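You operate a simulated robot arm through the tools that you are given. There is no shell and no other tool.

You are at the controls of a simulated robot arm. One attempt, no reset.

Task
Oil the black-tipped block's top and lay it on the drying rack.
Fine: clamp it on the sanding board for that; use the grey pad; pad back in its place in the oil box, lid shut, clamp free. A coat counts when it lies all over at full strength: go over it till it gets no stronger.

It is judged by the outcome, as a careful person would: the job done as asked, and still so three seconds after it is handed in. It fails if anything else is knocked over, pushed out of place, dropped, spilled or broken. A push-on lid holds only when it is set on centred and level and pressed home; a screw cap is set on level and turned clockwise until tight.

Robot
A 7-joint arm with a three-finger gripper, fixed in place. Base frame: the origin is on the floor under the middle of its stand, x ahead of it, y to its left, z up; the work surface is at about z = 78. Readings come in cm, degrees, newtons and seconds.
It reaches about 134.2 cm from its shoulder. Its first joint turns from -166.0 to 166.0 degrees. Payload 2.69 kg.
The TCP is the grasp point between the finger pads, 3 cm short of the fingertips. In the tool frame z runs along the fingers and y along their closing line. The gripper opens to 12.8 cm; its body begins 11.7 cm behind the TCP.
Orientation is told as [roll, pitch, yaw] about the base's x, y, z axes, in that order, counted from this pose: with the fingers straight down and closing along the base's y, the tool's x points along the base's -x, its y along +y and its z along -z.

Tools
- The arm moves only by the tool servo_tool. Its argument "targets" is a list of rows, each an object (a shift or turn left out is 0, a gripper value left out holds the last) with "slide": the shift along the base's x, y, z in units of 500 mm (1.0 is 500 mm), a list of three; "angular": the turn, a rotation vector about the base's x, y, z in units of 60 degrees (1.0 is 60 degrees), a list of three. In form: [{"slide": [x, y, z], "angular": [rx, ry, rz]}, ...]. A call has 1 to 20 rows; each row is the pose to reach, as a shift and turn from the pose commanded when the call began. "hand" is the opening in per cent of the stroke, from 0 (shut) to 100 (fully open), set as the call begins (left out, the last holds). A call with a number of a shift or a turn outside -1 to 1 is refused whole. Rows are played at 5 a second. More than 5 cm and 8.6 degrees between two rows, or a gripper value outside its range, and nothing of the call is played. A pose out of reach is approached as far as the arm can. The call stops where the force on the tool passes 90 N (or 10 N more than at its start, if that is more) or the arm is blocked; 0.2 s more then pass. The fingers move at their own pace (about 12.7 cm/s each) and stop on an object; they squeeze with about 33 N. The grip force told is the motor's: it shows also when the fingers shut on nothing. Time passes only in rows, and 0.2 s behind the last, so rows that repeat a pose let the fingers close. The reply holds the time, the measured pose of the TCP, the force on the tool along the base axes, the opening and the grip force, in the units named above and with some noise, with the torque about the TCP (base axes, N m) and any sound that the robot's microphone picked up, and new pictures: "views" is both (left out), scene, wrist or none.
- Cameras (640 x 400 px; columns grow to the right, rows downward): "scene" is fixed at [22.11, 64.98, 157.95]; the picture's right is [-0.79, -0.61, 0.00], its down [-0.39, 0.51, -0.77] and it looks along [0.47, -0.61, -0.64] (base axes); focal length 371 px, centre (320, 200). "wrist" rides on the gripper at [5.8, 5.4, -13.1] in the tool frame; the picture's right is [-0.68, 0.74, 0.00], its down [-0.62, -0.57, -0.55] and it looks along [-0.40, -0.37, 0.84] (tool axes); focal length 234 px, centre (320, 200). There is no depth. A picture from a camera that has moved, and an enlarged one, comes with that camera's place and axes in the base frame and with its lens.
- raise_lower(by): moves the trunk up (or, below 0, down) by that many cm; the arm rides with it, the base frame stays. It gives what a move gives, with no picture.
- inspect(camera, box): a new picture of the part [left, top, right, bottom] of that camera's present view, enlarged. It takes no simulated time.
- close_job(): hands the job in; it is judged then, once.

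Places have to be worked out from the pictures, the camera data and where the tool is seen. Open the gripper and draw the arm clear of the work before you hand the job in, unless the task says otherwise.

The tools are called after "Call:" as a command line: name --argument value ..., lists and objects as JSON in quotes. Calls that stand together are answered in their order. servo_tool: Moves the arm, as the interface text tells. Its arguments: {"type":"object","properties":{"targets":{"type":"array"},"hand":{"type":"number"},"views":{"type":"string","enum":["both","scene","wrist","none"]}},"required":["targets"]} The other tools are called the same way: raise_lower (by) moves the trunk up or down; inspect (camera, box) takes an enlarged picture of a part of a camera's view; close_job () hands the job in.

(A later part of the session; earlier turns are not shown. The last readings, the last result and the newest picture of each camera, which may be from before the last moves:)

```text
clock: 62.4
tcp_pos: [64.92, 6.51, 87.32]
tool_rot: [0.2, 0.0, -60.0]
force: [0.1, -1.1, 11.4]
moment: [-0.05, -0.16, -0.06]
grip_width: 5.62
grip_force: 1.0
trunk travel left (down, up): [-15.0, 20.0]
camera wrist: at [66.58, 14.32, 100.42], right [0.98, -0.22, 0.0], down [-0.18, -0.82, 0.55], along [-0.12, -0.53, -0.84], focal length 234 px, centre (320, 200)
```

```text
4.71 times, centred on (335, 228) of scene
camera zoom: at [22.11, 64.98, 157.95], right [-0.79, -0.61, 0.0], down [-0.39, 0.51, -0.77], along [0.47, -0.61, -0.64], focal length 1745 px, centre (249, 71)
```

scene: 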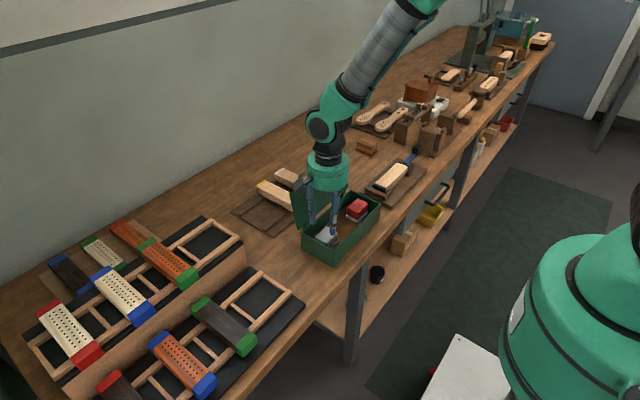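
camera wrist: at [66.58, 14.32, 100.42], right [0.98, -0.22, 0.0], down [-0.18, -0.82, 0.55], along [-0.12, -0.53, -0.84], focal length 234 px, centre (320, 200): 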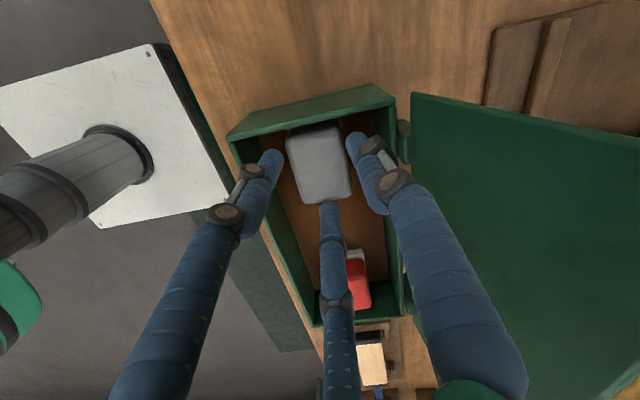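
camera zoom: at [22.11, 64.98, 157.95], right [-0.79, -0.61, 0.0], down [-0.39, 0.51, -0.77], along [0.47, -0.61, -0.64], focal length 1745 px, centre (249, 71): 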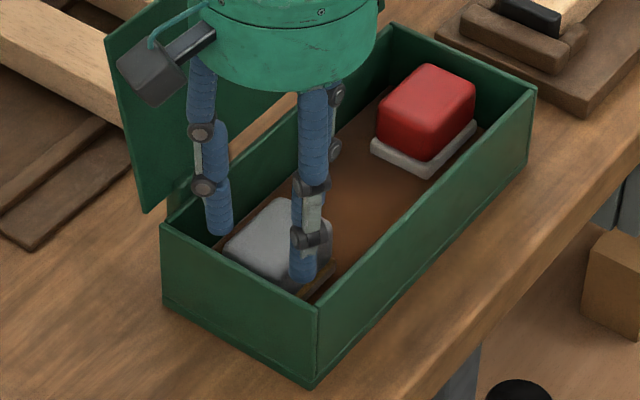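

A fingertip is touching the pad's rounded edge (11 N). I rise, open a little more and shift +0.3 in y before lowering again.

Call:
servo_tool --targets '[{"slide": [0, 0, 0.02]}, {"slide": [0.001, 0.006, 0.03]}, {"slide": [0.001, 0.006, 0.03]}]' --hand 49 --views "none"

Call:
servo_tool --targets '[{"slide": [0, 0, -0.02]}, {"slide": [0, 0, -0.035]}, {"slide": [0, 0, -0.045]}, {"slide": [0, 0, -0.045]}]' --hand 49 --views "wrist"

Call:
inspect --camera "wrist" --box '[220, 50, 420, 250]'

Call:
inspect --camera "scene" --box '[295, 185, 375, 270]'

```text
clock: 63.2
tcp_pos: [65.03, 6.76, 88.73]
tool_rot: [0.1, -0.1, -60.0]
force: [0.1, 0.4, -0.1]
moment: [0.04, -0.05, -0.02]
grip_width: 6.26
grip_force: 0.0
trunk travel left (down, up): [-15.0, 20.0]
```

```text
clock: 64.2
tcp_pos: [65.21, 6.93, 86.4]
tool_rot: [0.1, -0.1, -60.0]
force: [4.0, -7.6, 9.9]
moment: [-0.42, 0.04, 0.18]
grip_width: 7.29
grip_force: 4.6
trunk travel left (down, up): [-15.0, 20.0]
camera wrist: at [66.9, 14.68, 99.6], right [0.98, -0.22, 0.0], down [-0.18, -0.82, 0.55], along [-0.12, -0.53, -0.84], focal length 234 px, centre (320, 200)
```

wrist: 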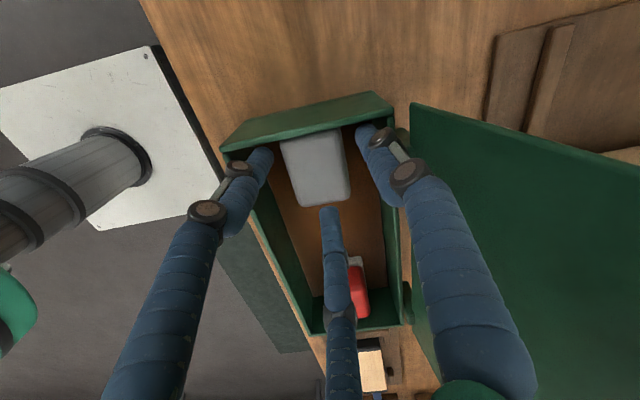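

```text
2.00 times, centred on (320, 150) of wrist
camera zoom: at [66.9, 14.68, 99.6], right [0.98, -0.22, 0.0], down [-0.18, -0.82, 0.55], along [-0.12, -0.53, -0.84], focal length 468 px, centre (320, 300)
```

zoom: 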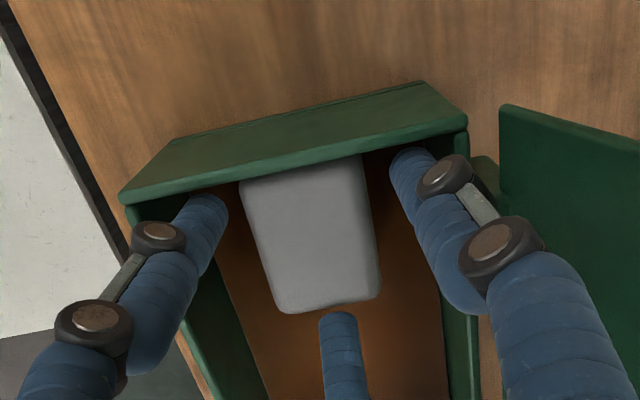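

```text
4.71 times, centred on (335, 228) of scene
camera zoom: at [22.11, 64.98, 157.95], right [-0.79, -0.61, 0.0], down [-0.39, 0.51, -0.77], along [0.47, -0.61, -0.64], focal length 1745 px, centre (249, 71)
```

zoom: 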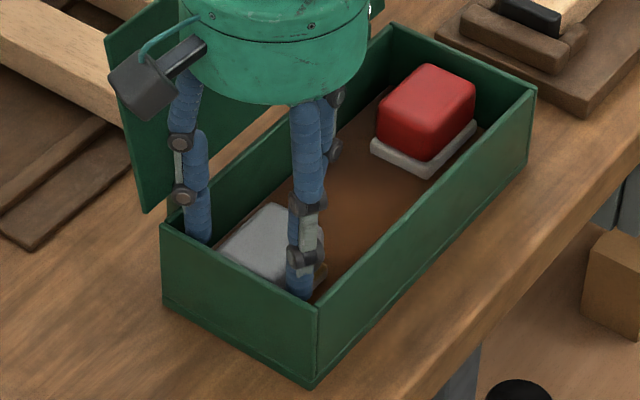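

The fingers now press against the +y wall (they were spread and pushed -y). I back up, re-centre to y ≈ 6.35 with a slightly smaller opening, and try again.

Call:
servo_tool --targets '[{"slide": [0, -0.004, 0.02]}, {"slide": [0, -0.009, 0.045]}, {"slide": [0.001, -0.009, 0.045]}, {"slide": [0.001, -0.009, 0.045]}]' --hand 46 --views "none"

Call:
servo_tool --targets '[{"slide": [0, 0, -0.02]}, {"slide": [0, 0, -0.03]}, {"slide": [0, 0, -0.036]}, {"slide": [0, 0, -0.036]}]' --views "wrist"

Call:
inspect --camera "wrist" --box '[220, 50, 420, 250]'

```text
clock: 65.2
tcp_pos: [65.23, 6.62, 88.72]
tool_rot: [0.0, 0.0, -60.0]
force: [0.0, -0.5, 1.3]
moment: [-0.01, 0.0, -0.01]
grip_width: 5.9
grip_force: 0.0
trunk travel left (down, up): [-15.0, 20.0]
```

```text
clock: 66.2
tcp_pos: [65.04, 6.6, 86.84]
tool_rot: [0.2, 0.0, -60.1]
force: [-0.7, -0.2, -0.5]
moment: [0.03, 0.02, 0.02]
grip_width: 5.88
grip_force: 0.0
trunk travel left (down, up): [-15.0, 20.0]
camera wrist: at [66.8, 14.3, 100.03], right [0.98, -0.22, 0.0], down [-0.18, -0.82, 0.55], along [-0.12, -0.53, -0.84], focal length 234 px, centre (320, 200)
```

wrist: 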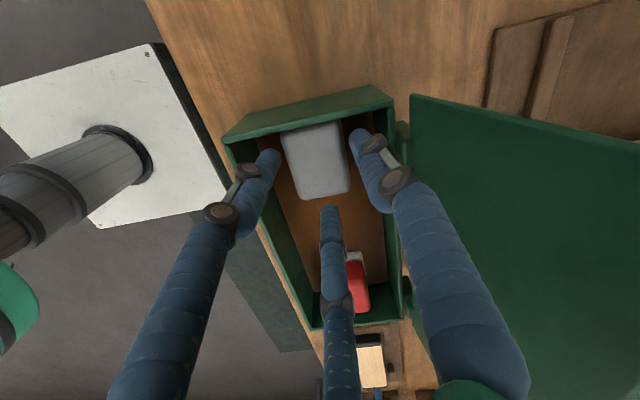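

```text
2.00 times, centred on (320, 150) of wrist
camera zoom: at [66.8, 14.3, 100.03], right [0.98, -0.22, 0.0], down [-0.18, -0.82, 0.55], along [-0.12, -0.53, -0.84], focal length 468 px, centre (320, 300)
```

zoom: 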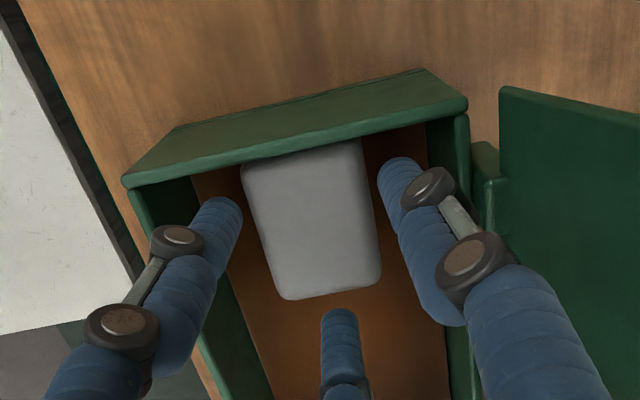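

No contact now: the fingers are clear of pad and walls. I lower another 1.4 cm.

Call:
servo_tool --targets '[{"slide": [0, -0.002, -0.01]}, {"slide": [0, -0.003, -0.02]}, {"slide": [0, -0.003, -0.028]}, {"slide": [0, -0.003, -0.028]}]' --views "wrist"

Call:
inspect --camera "wrist" --box '[220, 50, 420, 250]'

Call:
inspect --camera "scene" --box '[295, 185, 375, 270]'

```text
clock: 67.2
tcp_pos: [65.13, 6.42, 85.44]
tool_rot: [0.1, -0.1, -60.0]
force: [0.4, 0.2, 0.5]
moment: [0.01, -0.01, 0.01]
grip_width: 5.89
grip_force: 0.1
trunk travel left (down, up): [-15.0, 20.0]
camera wrist: at [66.8, 14.12, 98.63], right [0.98, -0.22, 0.0], down [-0.18, -0.82, 0.55], along [-0.12, -0.53, -0.84], focal length 234 px, centre (320, 200)
```

wrist: 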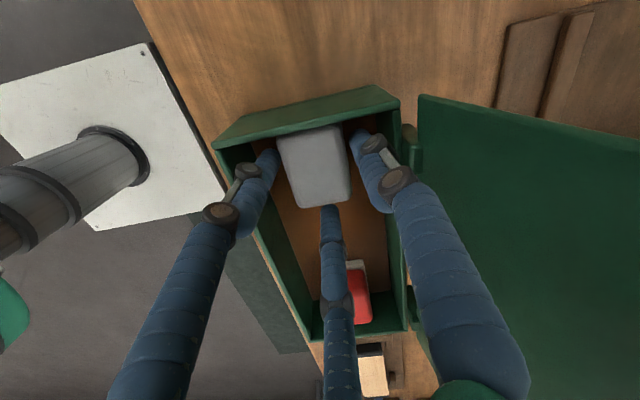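

```text
2.00 times, centred on (320, 150) of wrist
camera zoom: at [66.8, 14.12, 98.63], right [0.98, -0.22, 0.0], down [-0.18, -0.82, 0.55], along [-0.12, -0.53, -0.84], focal length 468 px, centre (320, 300)
```

zoom: 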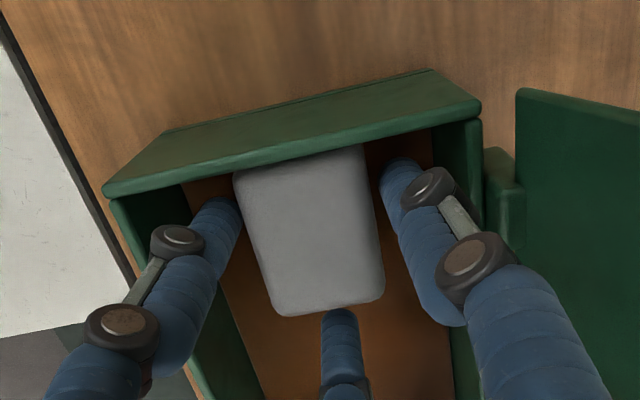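

```text
4.71 times, centred on (335, 228) of scene
camera zoom: at [22.11, 64.98, 157.95], right [-0.79, -0.61, 0.0], down [-0.39, 0.51, -0.77], along [0.47, -0.61, -0.64], focal length 1745 px, centre (249, 71)
```

zoom: 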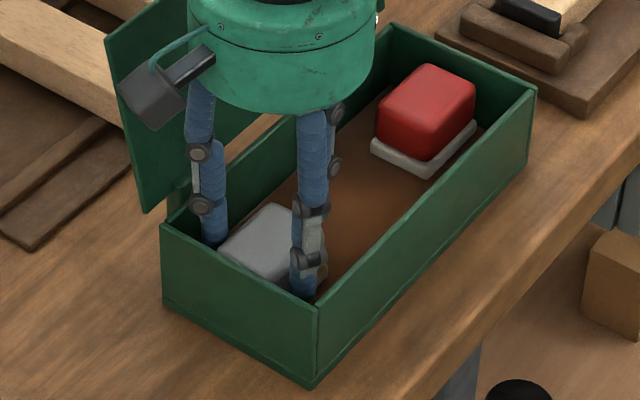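

All clear. I lower 0.7 cm more for a deeper hold, then close on the pad.

Call:
servo_tool --targets '[{"slide": [0, 0, -0.008]}, {"slide": [0, 0, -0.014]}, {"slide": [0, 0, -0.014]}]' --views "none"

Call:
servo_tool --targets '[{"slide": [0, 0, 0]}, {"slide": [0, 0, 0]}, {"slide": [0, 0, 0]}, {"slide": [0, 0, 0]}]' --hand 0 --views "wrist"

Call:
inspect --camera "wrist" --box '[220, 50, 420, 250]'

```text
clock: 68.0
tcp_pos: [65.28, 6.41, 84.78]
tool_rot: [0.2, 0.1, -59.9]
force: [-0.7, -0.4, -0.1]
moment: [0.01, -0.01, 0.03]
grip_width: 5.89
grip_force: 0.0
trunk travel left (down, up): [-15.0, 20.0]
```

```text
clock: 69.0
tcp_pos: [65.25, 6.37, 84.7]
tool_rot: [0.1, 0.1, -60.0]
force: [0.4, 0.3, 1.4]
moment: [0.03, 0.01, -0.01]
grip_width: 5.37
grip_force: 33.0
trunk travel left (down, up): [-15.0, 20.0]
camera wrist: at [66.86, 14.15, 97.89], right [0.98, -0.22, 0.0], down [-0.18, -0.82, 0.55], along [-0.12, -0.53, -0.84], focal length 234 px, centre (320, 200)
```

wrist: 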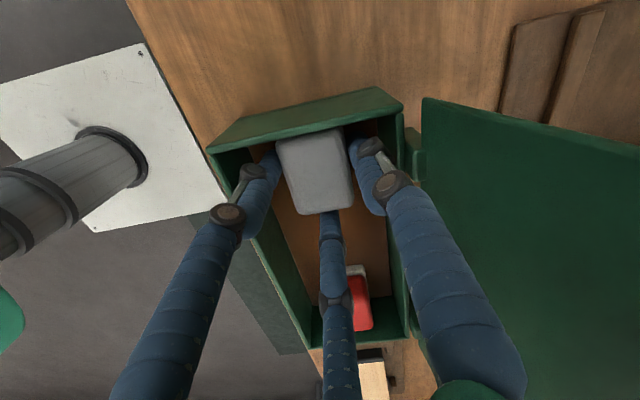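

```text
2.00 times, centred on (320, 150) of wrist
camera zoom: at [66.86, 14.15, 97.89], right [0.98, -0.22, 0.0], down [-0.18, -0.82, 0.55], along [-0.12, -0.53, -0.84], focal length 468 px, centre (320, 300)
```

zoom: 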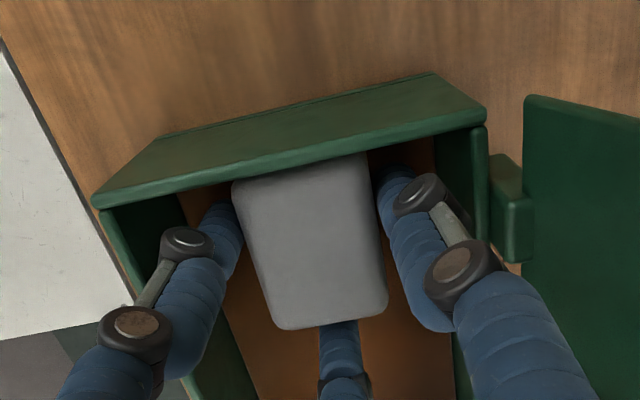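

The pad is held firmly by all three fingers (width 5.37, 33 N). I lift it slowly straight up out of the box.

Call:
servo_tool --targets '[{"slide": [-0.001, -0.004, 0.02]}, {"slide": [-0.002, -0.006, 0.05]}, {"slide": [-0.002, -0.006, 0.09]}, {"slide": [-0.002, -0.006, 0.15]}, {"slide": [-0.002, -0.006, 0.22]}, {"slide": [-0.002, -0.006, 0.3]}, {"slide": [-0.002, -0.006, 0.36]}, {"slide": [-0.002, -0.006, 0.36]}]' --views "both"

Call:
inspect --camera "scene" --box '[285, 130, 385, 270]'

```text
clock: 70.8
tcp_pos: [65.06, 6.17, 103.02]
tool_rot: [0.2, 0.0, -60.0]
force: [-0.3, -0.4, 0.0]
moment: [-0.03, -0.06, 0.01]
grip_width: 5.37
grip_force: 32.8
trunk travel left (down, up): [-15.0, 20.0]
camera wrist: at [66.58, 13.88, 116.13], right [0.98, -0.22, 0.0], down [-0.18, -0.82, 0.55], along [-0.12, -0.53, -0.84], focal length 234 px, centre (320, 200)
```

scene: 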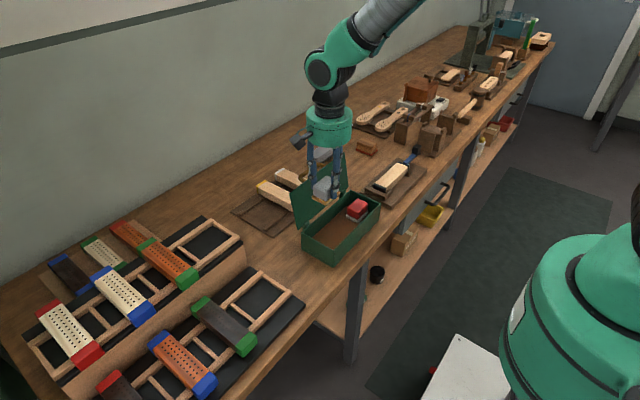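
wrist: 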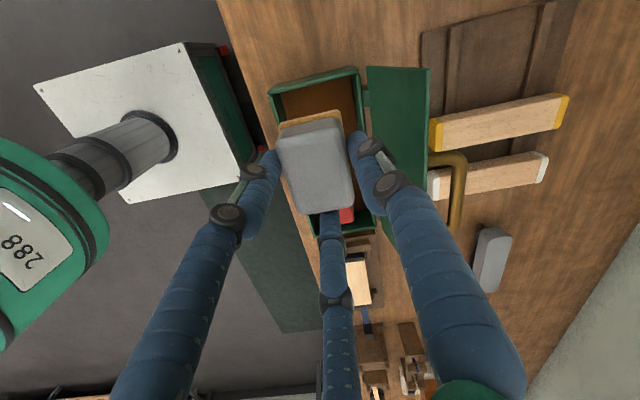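

```text
2.86 times, centred on (335, 200) of scene
camera zoom: at [22.11, 64.98, 157.95], right [-0.79, -0.61, 0.0], down [-0.39, 0.51, -0.77], along [0.47, -0.61, -0.64], focal length 1059 px, centre (277, 200)
```

zoom: 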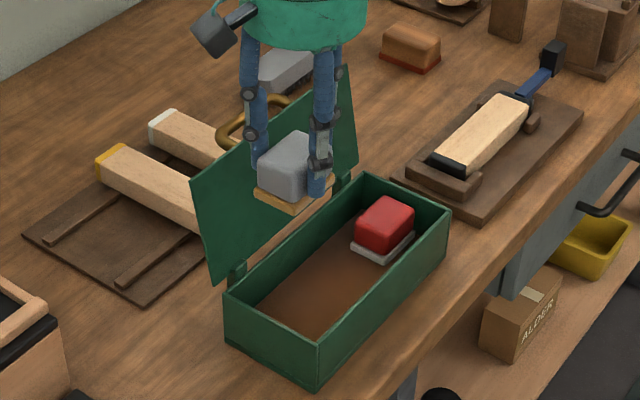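

The pad is out, and its felt base shows amber oil. I take a closer look to measure where its underside is relative to the fingers.

Call:
inspect --camera "scene" --box '[300, 140, 360, 210]'

Call:
inspect --camera "wrist" --box '[240, 90, 400, 240]'

```text
5.71 times, centred on (330, 175) of scene
camera zoom: at [22.11, 64.98, 157.95], right [-0.79, -0.61, 0.0], down [-0.39, 0.51, -0.77], along [0.47, -0.61, -0.64], focal length 2118 px, centre (263, 343)
```

zoom: 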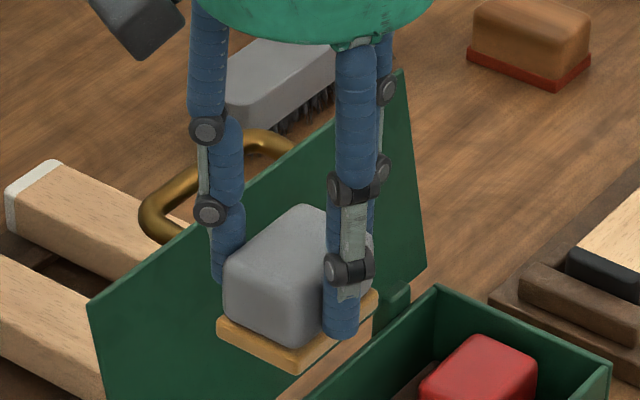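

```text
2.67 times, centred on (320, 165) of wrist
camera zoom: at [66.58, 13.88, 116.13], right [0.98, -0.22, 0.0], down [-0.18, -0.82, 0.55], along [-0.12, -0.53, -0.84], focal length 624 px, centre (320, 293)
```

zoom: 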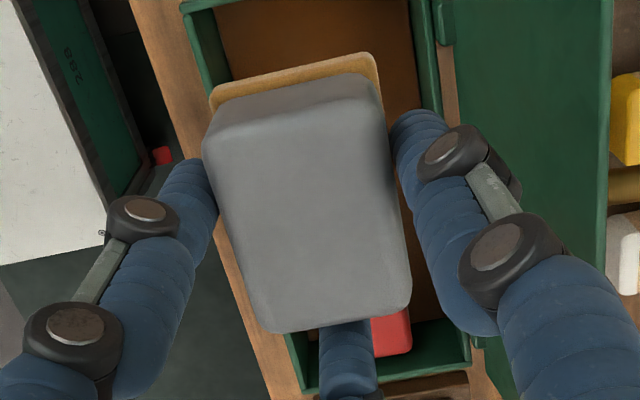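

The pad's underside is about 4 cm below the TCP and the fingertips about 1.2 cm above it, so they will stay clear of the stops. I carry it over to above the middle of the clamped block.

Call:
servo_tool --targets '[{"slide": [0.002, -0.08, 0.0]}, {"slide": [0.004, -0.17, 0.0]}, {"slide": [0.006, -0.26, 0.0]}, {"slide": [0.009, -0.35, 0.0]}, {"slide": [0.012, -0.44, 0.0]}, {"slide": [0.015, -0.53, 0.0]}, {"slide": [0.018, -0.62, 0.0]}, {"slide": [0.019, -0.7, -0.02]}, {"slide": [0.019, -0.754, -0.08]}, {"slide": [0.019, -0.754, -0.16]}, {"slide": [0.019, -0.754, -0.24]}, {"slide": [0.019, -0.754, -0.24]}]' --views "both"

Call:
inspect --camera "scene" --box '[365, 120, 445, 210]'

Call:
inspect --camera "wrist" --box '[220, 50, 420, 250]'

```text
clock: 73.4
tcp_pos: [66.02, -31.66, 90.62]
tool_rot: [0.1, 0.0, -60.1]
force: [0.1, -0.4, -2.0]
moment: [-0.02, -0.03, 0.01]
grip_width: 5.35
grip_force: 33.1
trunk travel left (down, up): [-15.0, 20.0]
camera wrist: at [67.67, -23.85, 103.82], right [0.98, -0.22, 0.0], down [-0.18, -0.82, 0.55], along [-0.12, -0.53, -0.84], focal length 234 px, centre (320, 200)
```

scene: 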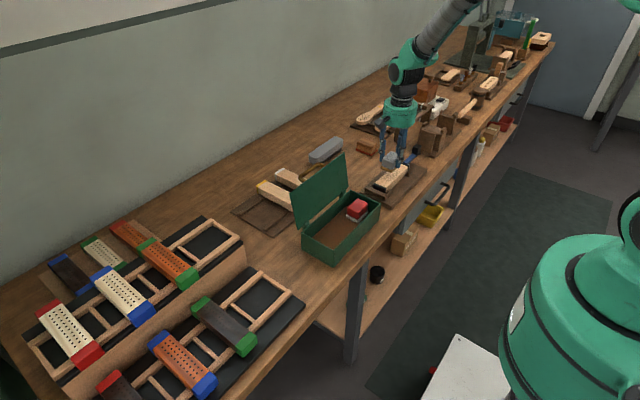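
wrist: 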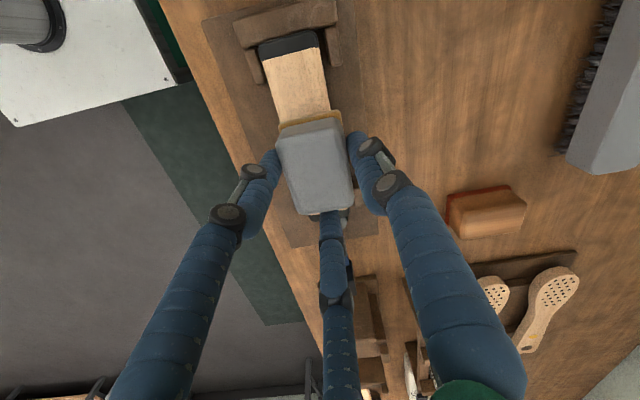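

```text
4.44 times, centred on (405, 165) of scene
camera zoom: at [22.11, 64.98, 157.95], right [-0.79, -0.61, 0.0], down [-0.39, 0.51, -0.77], along [0.47, -0.61, -0.64], focal length 1648 px, centre (-58, 356)
```

zoom: 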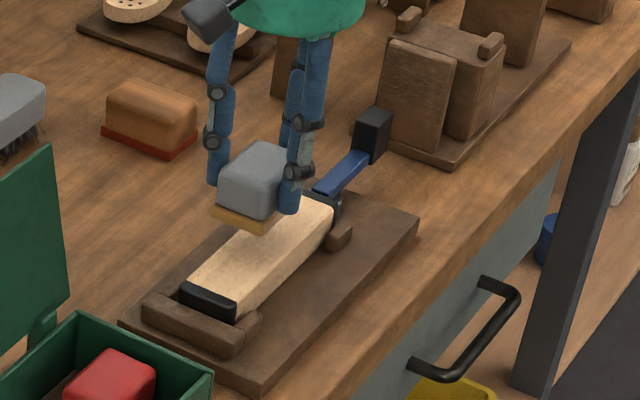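

```text
2.00 times, centred on (320, 150) of wrist
camera zoom: at [67.67, -23.85, 103.82], right [0.98, -0.22, 0.0], down [-0.18, -0.82, 0.55], along [-0.12, -0.53, -0.84], focal length 468 px, centre (320, 300)
```

zoom: 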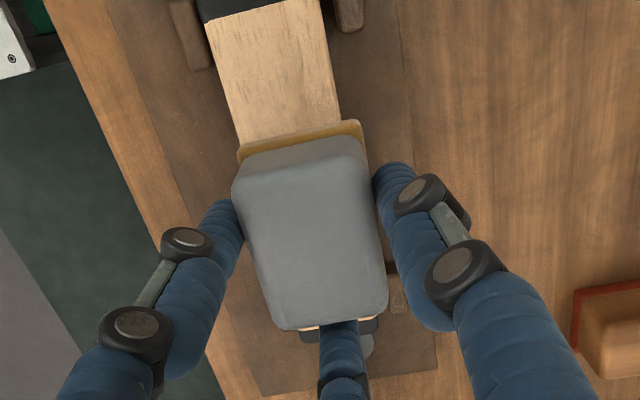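

The pad's base (x ≈ 63.9–68.3) sits about 0.6 cm too far in +x against the block (63.3–67.7). I shift -0.6 in x and lower towards contact.

Call:
servo_tool --targets '[{"slide": [-0.006, 0, -0.02]}, {"slide": [-0.012, 0, -0.035]}, {"slide": [-0.012, 0, -0.045]}, {"slide": [-0.012, 0, -0.052]}, {"slide": [-0.012, 0, -0.052]}]' --views "none"

Call:
inspect --camera "scene" --box '[370, 130, 430, 200]'

```text
clock: 74.6
tcp_pos: [65.38, -31.55, 88.15]
tool_rot: [0.2, -0.1, -60.0]
force: [0.0, 0.0, -1.5]
moment: [0.0, -0.01, 0.0]
grip_width: 5.35
grip_force: 33.3
trunk travel left (down, up): [-15.0, 20.0]
```

```text
5.71 times, centred on (400, 165) of scene
camera zoom: at [22.11, 64.98, 157.95], right [-0.79, -0.61, 0.0], down [-0.39, 0.51, -0.77], along [0.47, -0.61, -0.64], focal length 2118 px, centre (-137, 400)
```

zoom: 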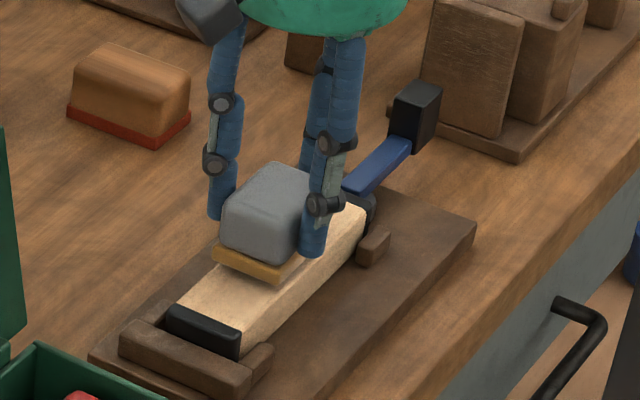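

Not yet touching. I lower in small steps.

Call:
servo_tool --targets '[{"slide": [0, 0, -0.004]}, {"slide": [0, 0, -0.008]}, {"slide": [0, 0, -0.008]}]' --views "none"

Call:
servo_tool --targets '[{"slide": [0, 0, -0.003]}, {"slide": [0, 0, -0.006]}, {"slide": [0, 0, -0.006]}]' --views "none"

```text
clock: 75.4
tcp_pos: [65.45, -31.7, 87.88]
tool_rot: [0.1, 0.0, -59.9]
force: [0.1, 0.8, -1.0]
moment: [-0.01, 0.01, 0.03]
grip_width: 5.36
grip_force: 33.3
trunk travel left (down, up): [-15.0, 20.0]
```

```text
clock: 76.2
tcp_pos: [65.42, -31.62, 87.53]
tool_rot: [0.1, -0.1, -60.0]
force: [-0.1, 0.3, 2.7]
moment: [0.07, 0.07, -0.02]
grip_width: 5.38
grip_force: 32.6
trunk travel left (down, up): [-15.0, 20.0]
```

The pad touches at TCP z ≈ 87.5. I press a hair more and make a first stroke to the +y end, checking the forces.

Call:
servo_tool --targets '[{"slide": [0, 0, -0.0015]}, {"slide": [0, 0.02, -0.0015]}, {"slide": [0, 0.04, -0.0015]}, {"slide": [0, 0.06, -0.0015]}, {"slide": [0, 0.08, -0.0015]}, {"slide": [0, 0.1, -0.0015]}, {"slide": [0, 0.116, -0.0015]}]' --views "both"

Call:
inspect --camera "scene" --box '[370, 130, 430, 200]'

```text
clock: 77.8
tcp_pos: [65.4, -25.94, 87.5]
tool_rot: [0.2, 0.0, -60.0]
force: [1.2, -4.3, 20.8]
moment: [-0.03, 0.0, 0.08]
grip_width: 5.36
grip_force: 33.1
trunk travel left (down, up): [-15.0, 20.0]
camera wrist: at [67.0, -18.1, 100.66], right [0.98, -0.22, 0.0], down [-0.18, -0.82, 0.55], along [-0.12, -0.53, -0.84], focal length 234 px, centre (320, 200)
```

scene: 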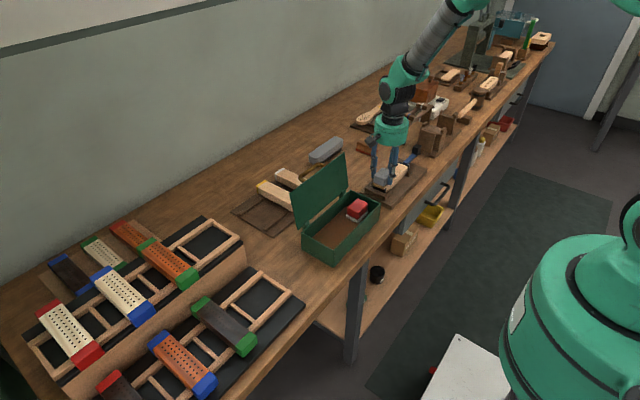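
wrist: 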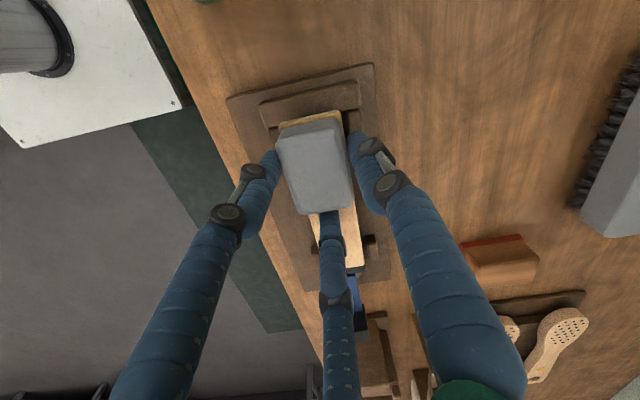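

```text
5.71 times, centred on (400, 165) of scene
camera zoom: at [22.11, 64.98, 157.95], right [-0.79, -0.61, 0.0], down [-0.39, 0.51, -0.77], along [0.47, -0.61, -0.64], focal length 2118 px, centre (-137, 400)
```

zoom: 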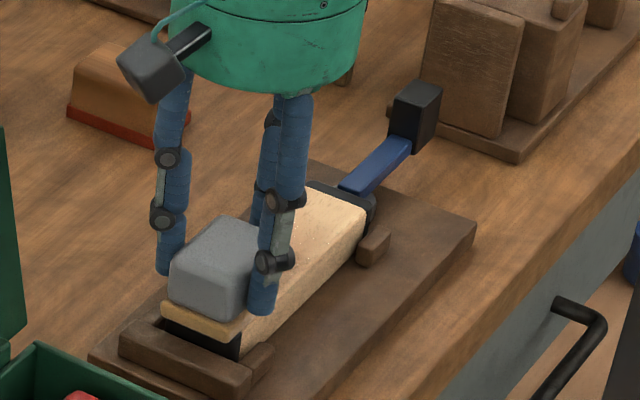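

Contact is even (about 20 N, low friction). I ease slightly, run to the very +y end and stroke the full length to the -y end.

Call:
servo_tool --targets '[{"slide": [0, 0.01, 0.001]}, {"slide": [0, 0.016, 0.001]}, {"slide": [0, 0.0, 0.001]}, {"slide": [0, -0.02, 0.001]}, {"slide": [0, -0.04, 0.001]}, {"slide": [0, -0.06, 0.001]}, {"slide": [0, -0.08, 0.001]}, {"slide": [0, -0.1, 0.001]}, {"slide": [0, -0.12, 0.001]}, {"slide": [0, -0.14, 0.001]}, {"slide": [0, -0.16, 0.001]}, {"slide": [0, -0.18, 0.001]}, {"slide": [0, -0.2, 0.001]}, {"slide": [0, -0.22, 0.001]}, {"slide": [0, -0.236, 0.001]}, {"slide": [0, -0.236, 0.001]}]' --views "both"

Call:
inspect --camera "scene" --box '[370, 130, 430, 200]'

Call:
inspect --camera "wrist" --box '[220, 0, 420, 240]'

```text
clock: 81.2
tcp_pos: [65.42, -37.68, 87.47]
tool_rot: [0.1, 0.0, -59.9]
force: [-0.1, 1.5, 9.3]
moment: [0.22, 0.06, -0.01]
grip_width: 5.35
grip_force: 33.4
trunk travel left (down, up): [-15.0, 20.0]
camera wrist: at [67.01, -29.92, 100.63], right [0.98, -0.22, 0.0], down [-0.18, -0.82, 0.55], along [-0.12, -0.53, -0.84], focal length 234 px, centre (320, 200)
```

scene: 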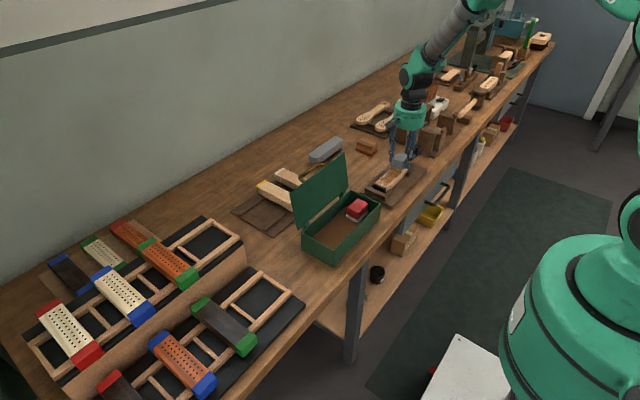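
wrist: 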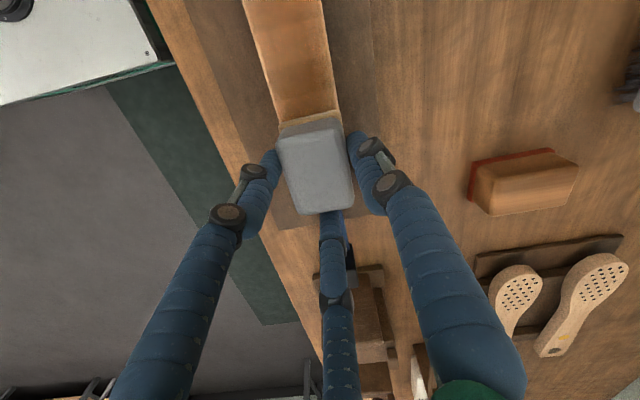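

```text
5.71 times, centred on (400, 165) of scene
camera zoom: at [22.11, 64.98, 157.95], right [-0.79, -0.61, 0.0], down [-0.39, 0.51, -0.77], along [0.47, -0.61, -0.64], focal length 2118 px, centre (-137, 400)
```

zoom: 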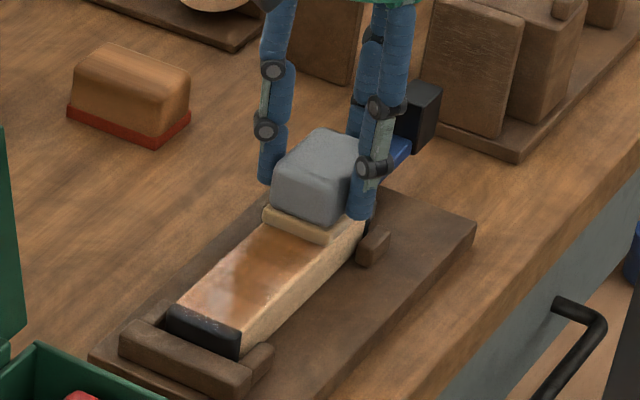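

```text
1.67 times, centred on (320, 120) of wrist
camera zoom: at [67.01, -29.92, 100.63], right [0.98, -0.22, 0.0], down [-0.18, -0.82, 0.55], along [-0.12, -0.53, -0.84], focal length 390 px, centre (320, 333)
```

zoom: 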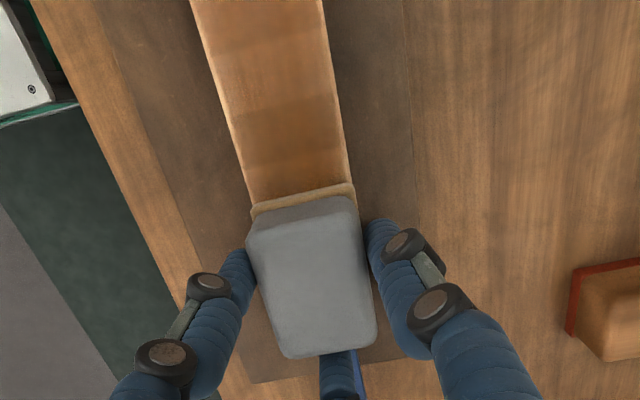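

The coat is showing, but it is still uneven and thin at the edges. I stroke back with the pad offset to -x, and then again offset to +x.

Call:
servo_tool --targets '[{"slide": [-0.01, 0.0, 0.0]}, {"slide": [-0.01, 0.02, 0.0]}, {"slide": [-0.01, 0.04, 0.0]}, {"slide": [-0.01, 0.06, 0.0]}, {"slide": [-0.01, 0.08, 0.0]}, {"slide": [-0.01, 0.1, 0.0]}, {"slide": [-0.01, 0.12, 0.0]}, {"slide": [-0.01, 0.14, 0.0]}, {"slide": [-0.01, 0.16, 0.0]}, {"slide": [-0.01, 0.18, 0.0]}, {"slide": [-0.01, 0.2, 0.0]}, {"slide": [-0.01, 0.22, 0.0]}, {"slide": [-0.01, 0.24, 0.0]}, {"slide": [-0.01, 0.252, 0.0]}, {"slide": [0.01, 0.252, 0.0]}, {"slide": [0.01, 0.252, 0.0]}]' --views "none"

Call:
servo_tool --targets '[{"slide": [0.0, -0.02, 0.0]}, {"slide": [0.0, -0.04, 0.0]}, {"slide": [0.0, -0.06, 0.0]}, {"slide": [0.0, -0.08, 0.0]}, {"slide": [0.0, -0.1, 0.0]}, {"slide": [0.0, -0.12, 0.0]}, {"slide": [0.0, -0.14, 0.0]}, {"slide": [0.0, -0.16, 0.0]}, {"slide": [0.0, -0.18, 0.0]}, {"slide": [0.0, -0.2, 0.0]}, {"slide": [0.0, -0.22, 0.0]}, {"slide": [0.0, -0.24, 0.0]}, {"slide": [0.0, -0.252, 0.0]}, {"slide": [0.0, -0.252, 0.0]}]' --views "both"

Call:
inspect --camera "scene" --box '[370, 130, 430, 200]'

Call:
inspect --camera "wrist" --box '[220, 0, 420, 240]'

```text
clock: 84.6
tcp_pos: [65.87, -25.09, 87.53]
tool_rot: [0.2, 0.0, -60.0]
force: [-1.7, 0.8, 2.3]
moment: [0.07, 0.07, 0.02]
grip_width: 5.37
grip_force: 33.3
trunk travel left (down, up): [-15.0, 20.0]
```

```text
clock: 87.6
tcp_pos: [65.9, -37.68, 87.46]
tool_rot: [0.1, 0.0, -60.0]
force: [0.7, 0.1, -1.0]
moment: [0.04, 0.01, -0.01]
grip_width: 5.38
grip_force: 33.0
trunk travel left (down, up): [-15.0, 20.0]
camera wrist: at [67.48, -30.02, 100.63], right [0.98, -0.22, 0.0], down [-0.18, -0.82, 0.55], along [-0.12, -0.53, -0.84], focal length 234 px, centre (320, 200)
```

scene: 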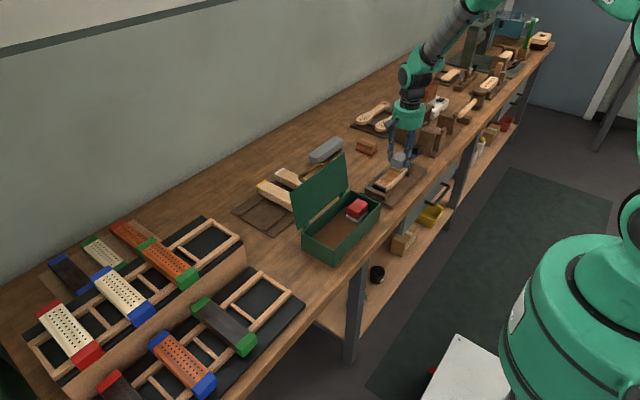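
wrist: 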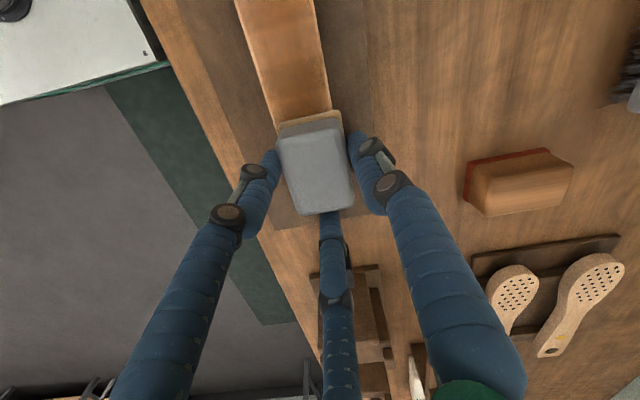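

```text
5.71 times, centred on (400, 165) of scene
camera zoom: at [22.11, 64.98, 157.95], right [-0.79, -0.61, 0.0], down [-0.39, 0.51, -0.77], along [0.47, -0.61, -0.64], focal length 2118 px, centre (-137, 400)
```

zoom: 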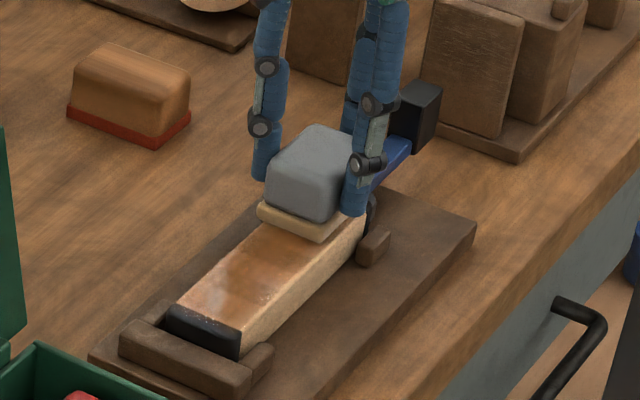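

```text
1.67 times, centred on (320, 120) of wrist
camera zoom: at [67.48, -30.02, 100.63], right [0.98, -0.22, 0.0], down [-0.18, -0.82, 0.55], along [-0.12, -0.53, -0.84], focal length 390 px, centre (320, 333)
```

zoom: 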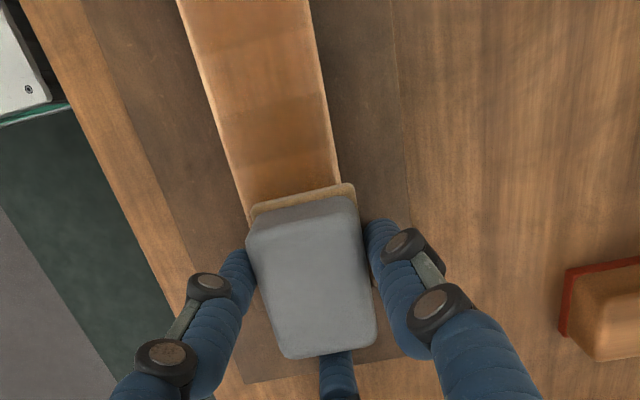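

The contact force has dropped to nothing, so those strokes were too light, and the pad's base looks paler. I lift the pad and inspect both the coat and the pad.

Call:
servo_tool --targets '[{"slide": [0, 0, 0.03]}, {"slide": [0, 0, 0.1]}, {"slide": [0.02, 0.08, 0.18]}, {"slide": [0.04, 0.16, 0.24]}, {"slide": [0.04, 0.16, 0.24]}]' --views "both"

Call:
inspect --camera "scene" --box '[370, 110, 430, 200]'

Call:
inspect --camera "scene" --box '[375, 155, 425, 200]'

```text
refused: row 3 steps farther than a row can; nothing moved
```

```text
4.44 times, centred on (400, 155) of scene
camera zoom: at [22.11, 64.98, 157.95], right [-0.79, -0.61, 0.0], down [-0.39, 0.51, -0.77], along [0.47, -0.61, -0.64], focal length 1648 px, centre (-36, 400)
```

zoom: 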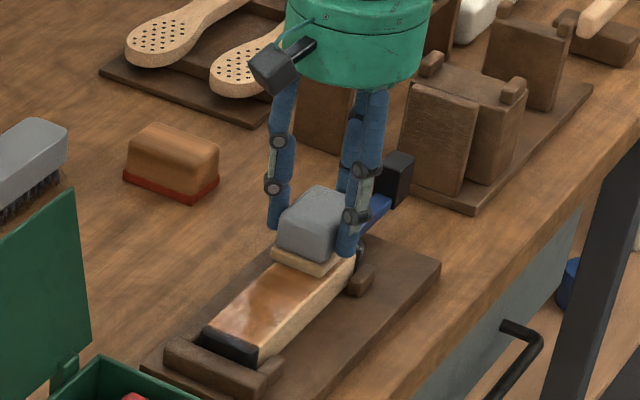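

```text
8.89 times, centred on (400, 178) of scene
camera zoom: at [22.11, 64.98, 157.95], right [-0.79, -0.61, 0.0], down [-0.39, 0.51, -0.77], along [0.47, -0.61, -0.64], focal length 3295 px, centre (-391, 400)
```

zoom: 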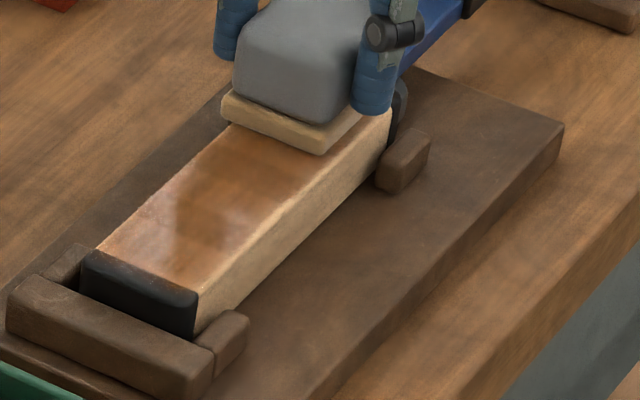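

The coat is blotchy and the pad is nearly spent, so I take it back to the box to reload it with oil. First up, then across to above its place.

Call:
servo_tool --targets '[{"slide": [0, 0, 0.03]}, {"slide": [0, 0, 0.1]}, {"slide": [0, 0.04, 0.19]}, {"slide": [0, 0.11, 0.26]}, {"slide": [0, 0.19, 0.31]}, {"slide": [0, 0.28, 0.31]}, {"slide": [-0.002, 0.37, 0.31]}, {"slide": [-0.004, 0.46, 0.31]}, {"slide": [-0.006, 0.55, 0.31]}, {"slide": [-0.008, 0.64, 0.31]}, {"slide": [-0.01, 0.73, 0.31]}, {"slide": [-0.014, 0.82, 0.31]}, {"slide": [-0.014, 0.874, 0.31]}, {"slide": [-0.014, 0.874, 0.31]}]' --views "both"

Call:
inspect --camera "scene" --box '[375, 150, 425, 200]'

Call:
inspect --camera "scene" --box '[290, 130, 390, 270]'

```text
clock: 90.6
tcp_pos: [65.31, 6.09, 102.98]
tool_rot: [0.0, 0.0, -60.0]
force: [1.1, 0.1, -0.4]
moment: [-0.06, -0.01, -0.03]
grip_width: 5.37
grip_force: 33.0
trunk travel left (down, up): [-15.0, 20.0]
camera wrist: at [66.96, 13.98, 116.01], right [0.98, -0.22, 0.0], down [-0.18, -0.82, 0.55], along [-0.12, -0.53, -0.84], focal length 234 px, centre (320, 200)
```

scene: 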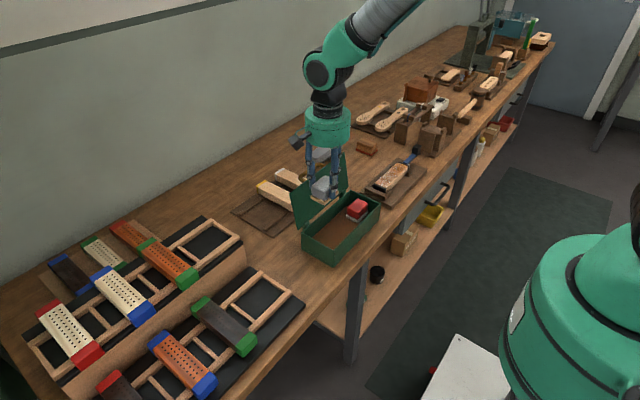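
wrist: 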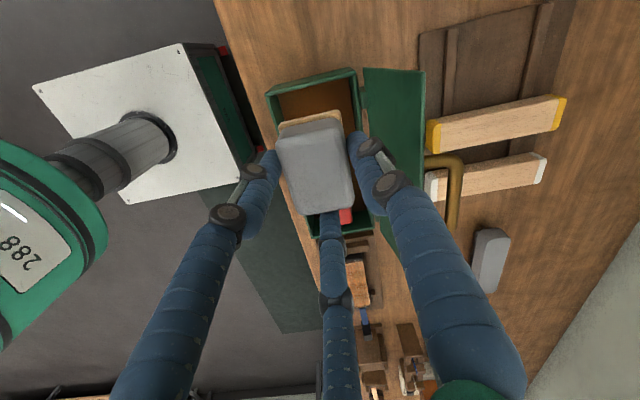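

```text
8.00 times, centred on (400, 175) of scene
camera zoom: at [22.11, 64.98, 157.95], right [-0.79, -0.61, 0.0], down [-0.39, 0.51, -0.77], along [0.47, -0.61, -0.64], focal length 2966 px, centre (-320, 400)
```

zoom: 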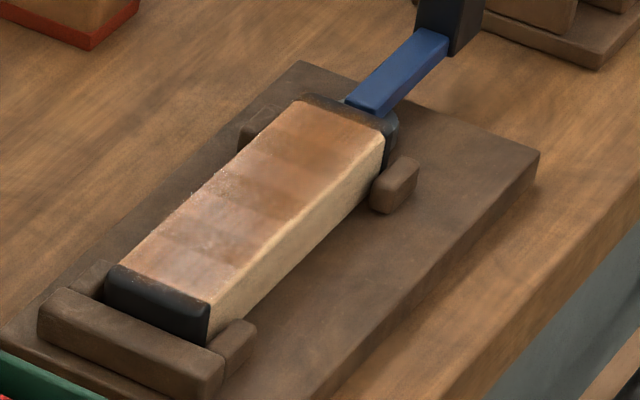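

```text
2.86 times, centred on (340, 200) of scene
camera zoom: at [22.11, 64.98, 157.95], right [-0.79, -0.61, 0.0], down [-0.39, 0.51, -0.77], along [0.47, -0.61, -0.64], focal length 1059 px, centre (263, 200)
```

zoom: 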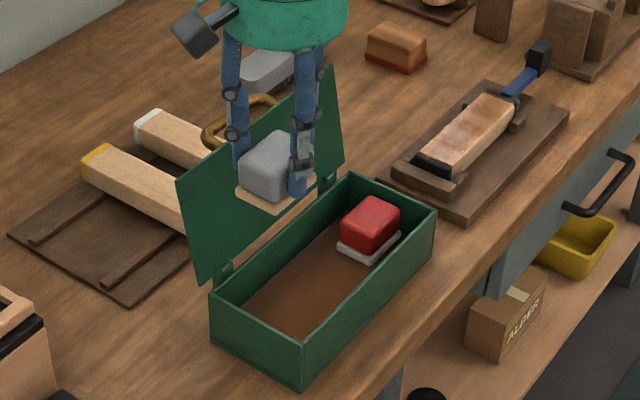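

The coat shows bands of uneven strength with a pale strip at the front edge. I lower the pad back onto the box floor to reload it (a bit further from the wall).

Call:
servo_tool --targets '[{"slide": [-0.002, -0.008, -0.06]}, {"slide": [-0.002, -0.008, -0.14]}, {"slide": [-0.002, -0.008, -0.22]}, {"slide": [-0.002, -0.008, -0.29]}, {"slide": [-0.002, -0.008, -0.33]}, {"slide": [-0.002, -0.008, -0.352]}, {"slide": [-0.002, -0.008, -0.36]}, {"slide": [-0.002, -0.008, -0.36]}]' --views "wrist"

```text
clock: 92.4
tcp_pos: [65.02, 5.63, 85.1]
tool_rot: [0.1, 0.0, -60.0]
force: [0.1, 0.2, -0.5]
moment: [0.02, 0.01, 0.0]
grip_width: 5.37
grip_force: 33.1
trunk travel left (down, up): [-15.0, 20.0]
camera wrist: at [66.7, 13.4, 98.13], right [0.98, -0.22, 0.0], down [-0.18, -0.82, 0.55], along [-0.12, -0.53, -0.84], focal length 234 px, centre (320, 200)
```

wrist: 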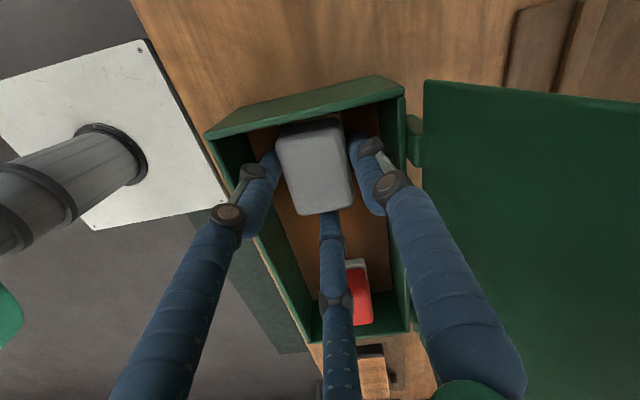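

Nearly down. I continue in small steps until it bears on the floor with a light press and let it soak.

Call:
servo_tool --targets '[{"slide": [0, 0, -0.004]}, {"slide": [0, 0, -0.007]}, {"slide": [0, 0, -0.007]}]' --views "none"

Call:
servo_tool --targets '[{"slide": [0, 0, -0.002]}, {"slide": [0, 0, -0.003]}, {"slide": [0, 0, -0.003]}, {"slide": [0, 0, -0.003]}, {"slide": [0, 0, -0.003]}, {"slide": [0, 0, -0.003]}]' --views "none"

```text
clock: 93.2
tcp_pos: [65.02, 5.69, 84.71]
tool_rot: [0.1, 0.0, -60.0]
force: [-1.2, 0.0, 2.2]
moment: [0.03, 0.13, -0.01]
grip_width: 5.37
grip_force: 32.7
trunk travel left (down, up): [-15.0, 20.0]
```

```text
clock: 94.6
tcp_pos: [65.11, 5.6, 84.72]
tool_rot: [0.3, 0.0, -60.0]
force: [-0.6, 0.4, 31.3]
moment: [0.5, 0.1, -0.01]
grip_width: 5.35
grip_force: 32.7
trunk travel left (down, up): [-15.0, 20.0]
```

It pressed onto the floor with 31 N. I lift it and check whether the base is loaded again.

Call:
servo_tool --targets '[{"slide": [0, 0, 0.01]}, {"slide": [0, 0, 0.05]}, {"slide": [0, 0, 0.12]}, {"slide": [0, 0, 0.2]}, {"slide": [0, 0, 0.29]}, {"slide": [0, 0, 0.368]}, {"slide": [0, 0, 0.368]}]' --views "scene"

Call:
inspect --camera "scene" --box '[290, 130, 390, 270]'

```text
clock: 96.2
tcp_pos: [65.15, 5.62, 103.1]
tool_rot: [0.1, 0.0, -60.0]
force: [0.0, -0.1, 0.1]
moment: [0.01, -0.01, 0.04]
grip_width: 5.35
grip_force: 33.0
trunk travel left (down, up): [-15.0, 20.0]
```

scene: 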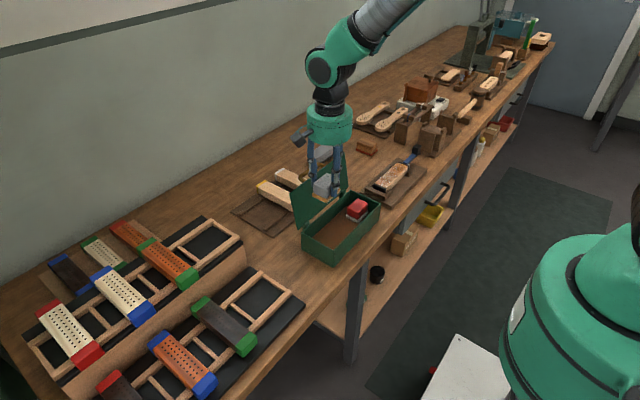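

```text
2.86 times, centred on (340, 200) of scene
camera zoom: at [22.11, 64.98, 157.95], right [-0.79, -0.61, 0.0], down [-0.39, 0.51, -0.77], along [0.47, -0.61, -0.64], focal length 1059 px, centre (263, 200)
```

zoom: 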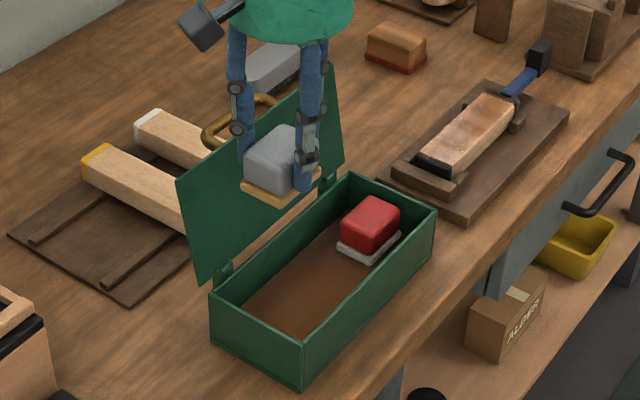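

The base is amber again, so the pad reloads on the oiled floor. I go back and start above the +y end of the block, set off to the front (-x) side.

Call:
servo_tool --targets '[{"slide": [0.0, -0.09, 0.0]}, {"slide": [0.0, -0.18, 0.0]}, {"slide": [0.0, -0.27, 0.0]}, {"slide": [0.0, -0.36, 0.0]}, {"slide": [0.0, -0.45, 0.0]}, {"slide": [-0.004, -0.54, 0.0]}, {"slide": [-0.006, -0.618, -0.03]}, {"slide": [-0.006, -0.618, -0.12]}, {"slide": [-0.006, -0.618, -0.21]}, {"slide": [-0.006, -0.618, -0.29]}, {"slide": [-0.006, -0.618, -0.305]}, {"slide": [-0.006, -0.618, -0.305]}]' --views "none"

```text
clock: 98.8
tcp_pos: [64.89, -25.12, 87.79]
tool_rot: [0.0, 0.1, -60.0]
force: [-0.8, -1.6, -1.4]
moment: [0.02, -0.03, 0.02]
grip_width: 5.37
grip_force: 33.1
trunk travel left (down, up): [-15.0, 20.0]
```

Call:
servo_tool --targets '[{"slide": [0, 0, -0.004]}, {"slide": [0, 0, -0.007]}, {"slide": [0, 0, -0.007]}]' --views "none"

```text
clock: 99.6
tcp_pos: [64.9, -25.19, 87.46]
tool_rot: [0.0, 0.0, -60.0]
force: [-0.5, 1.0, 3.8]
moment: [0.1, 0.02, 0.01]
grip_width: 5.36
grip_force: 32.7
trunk travel left (down, up): [-15.0, 20.0]
```

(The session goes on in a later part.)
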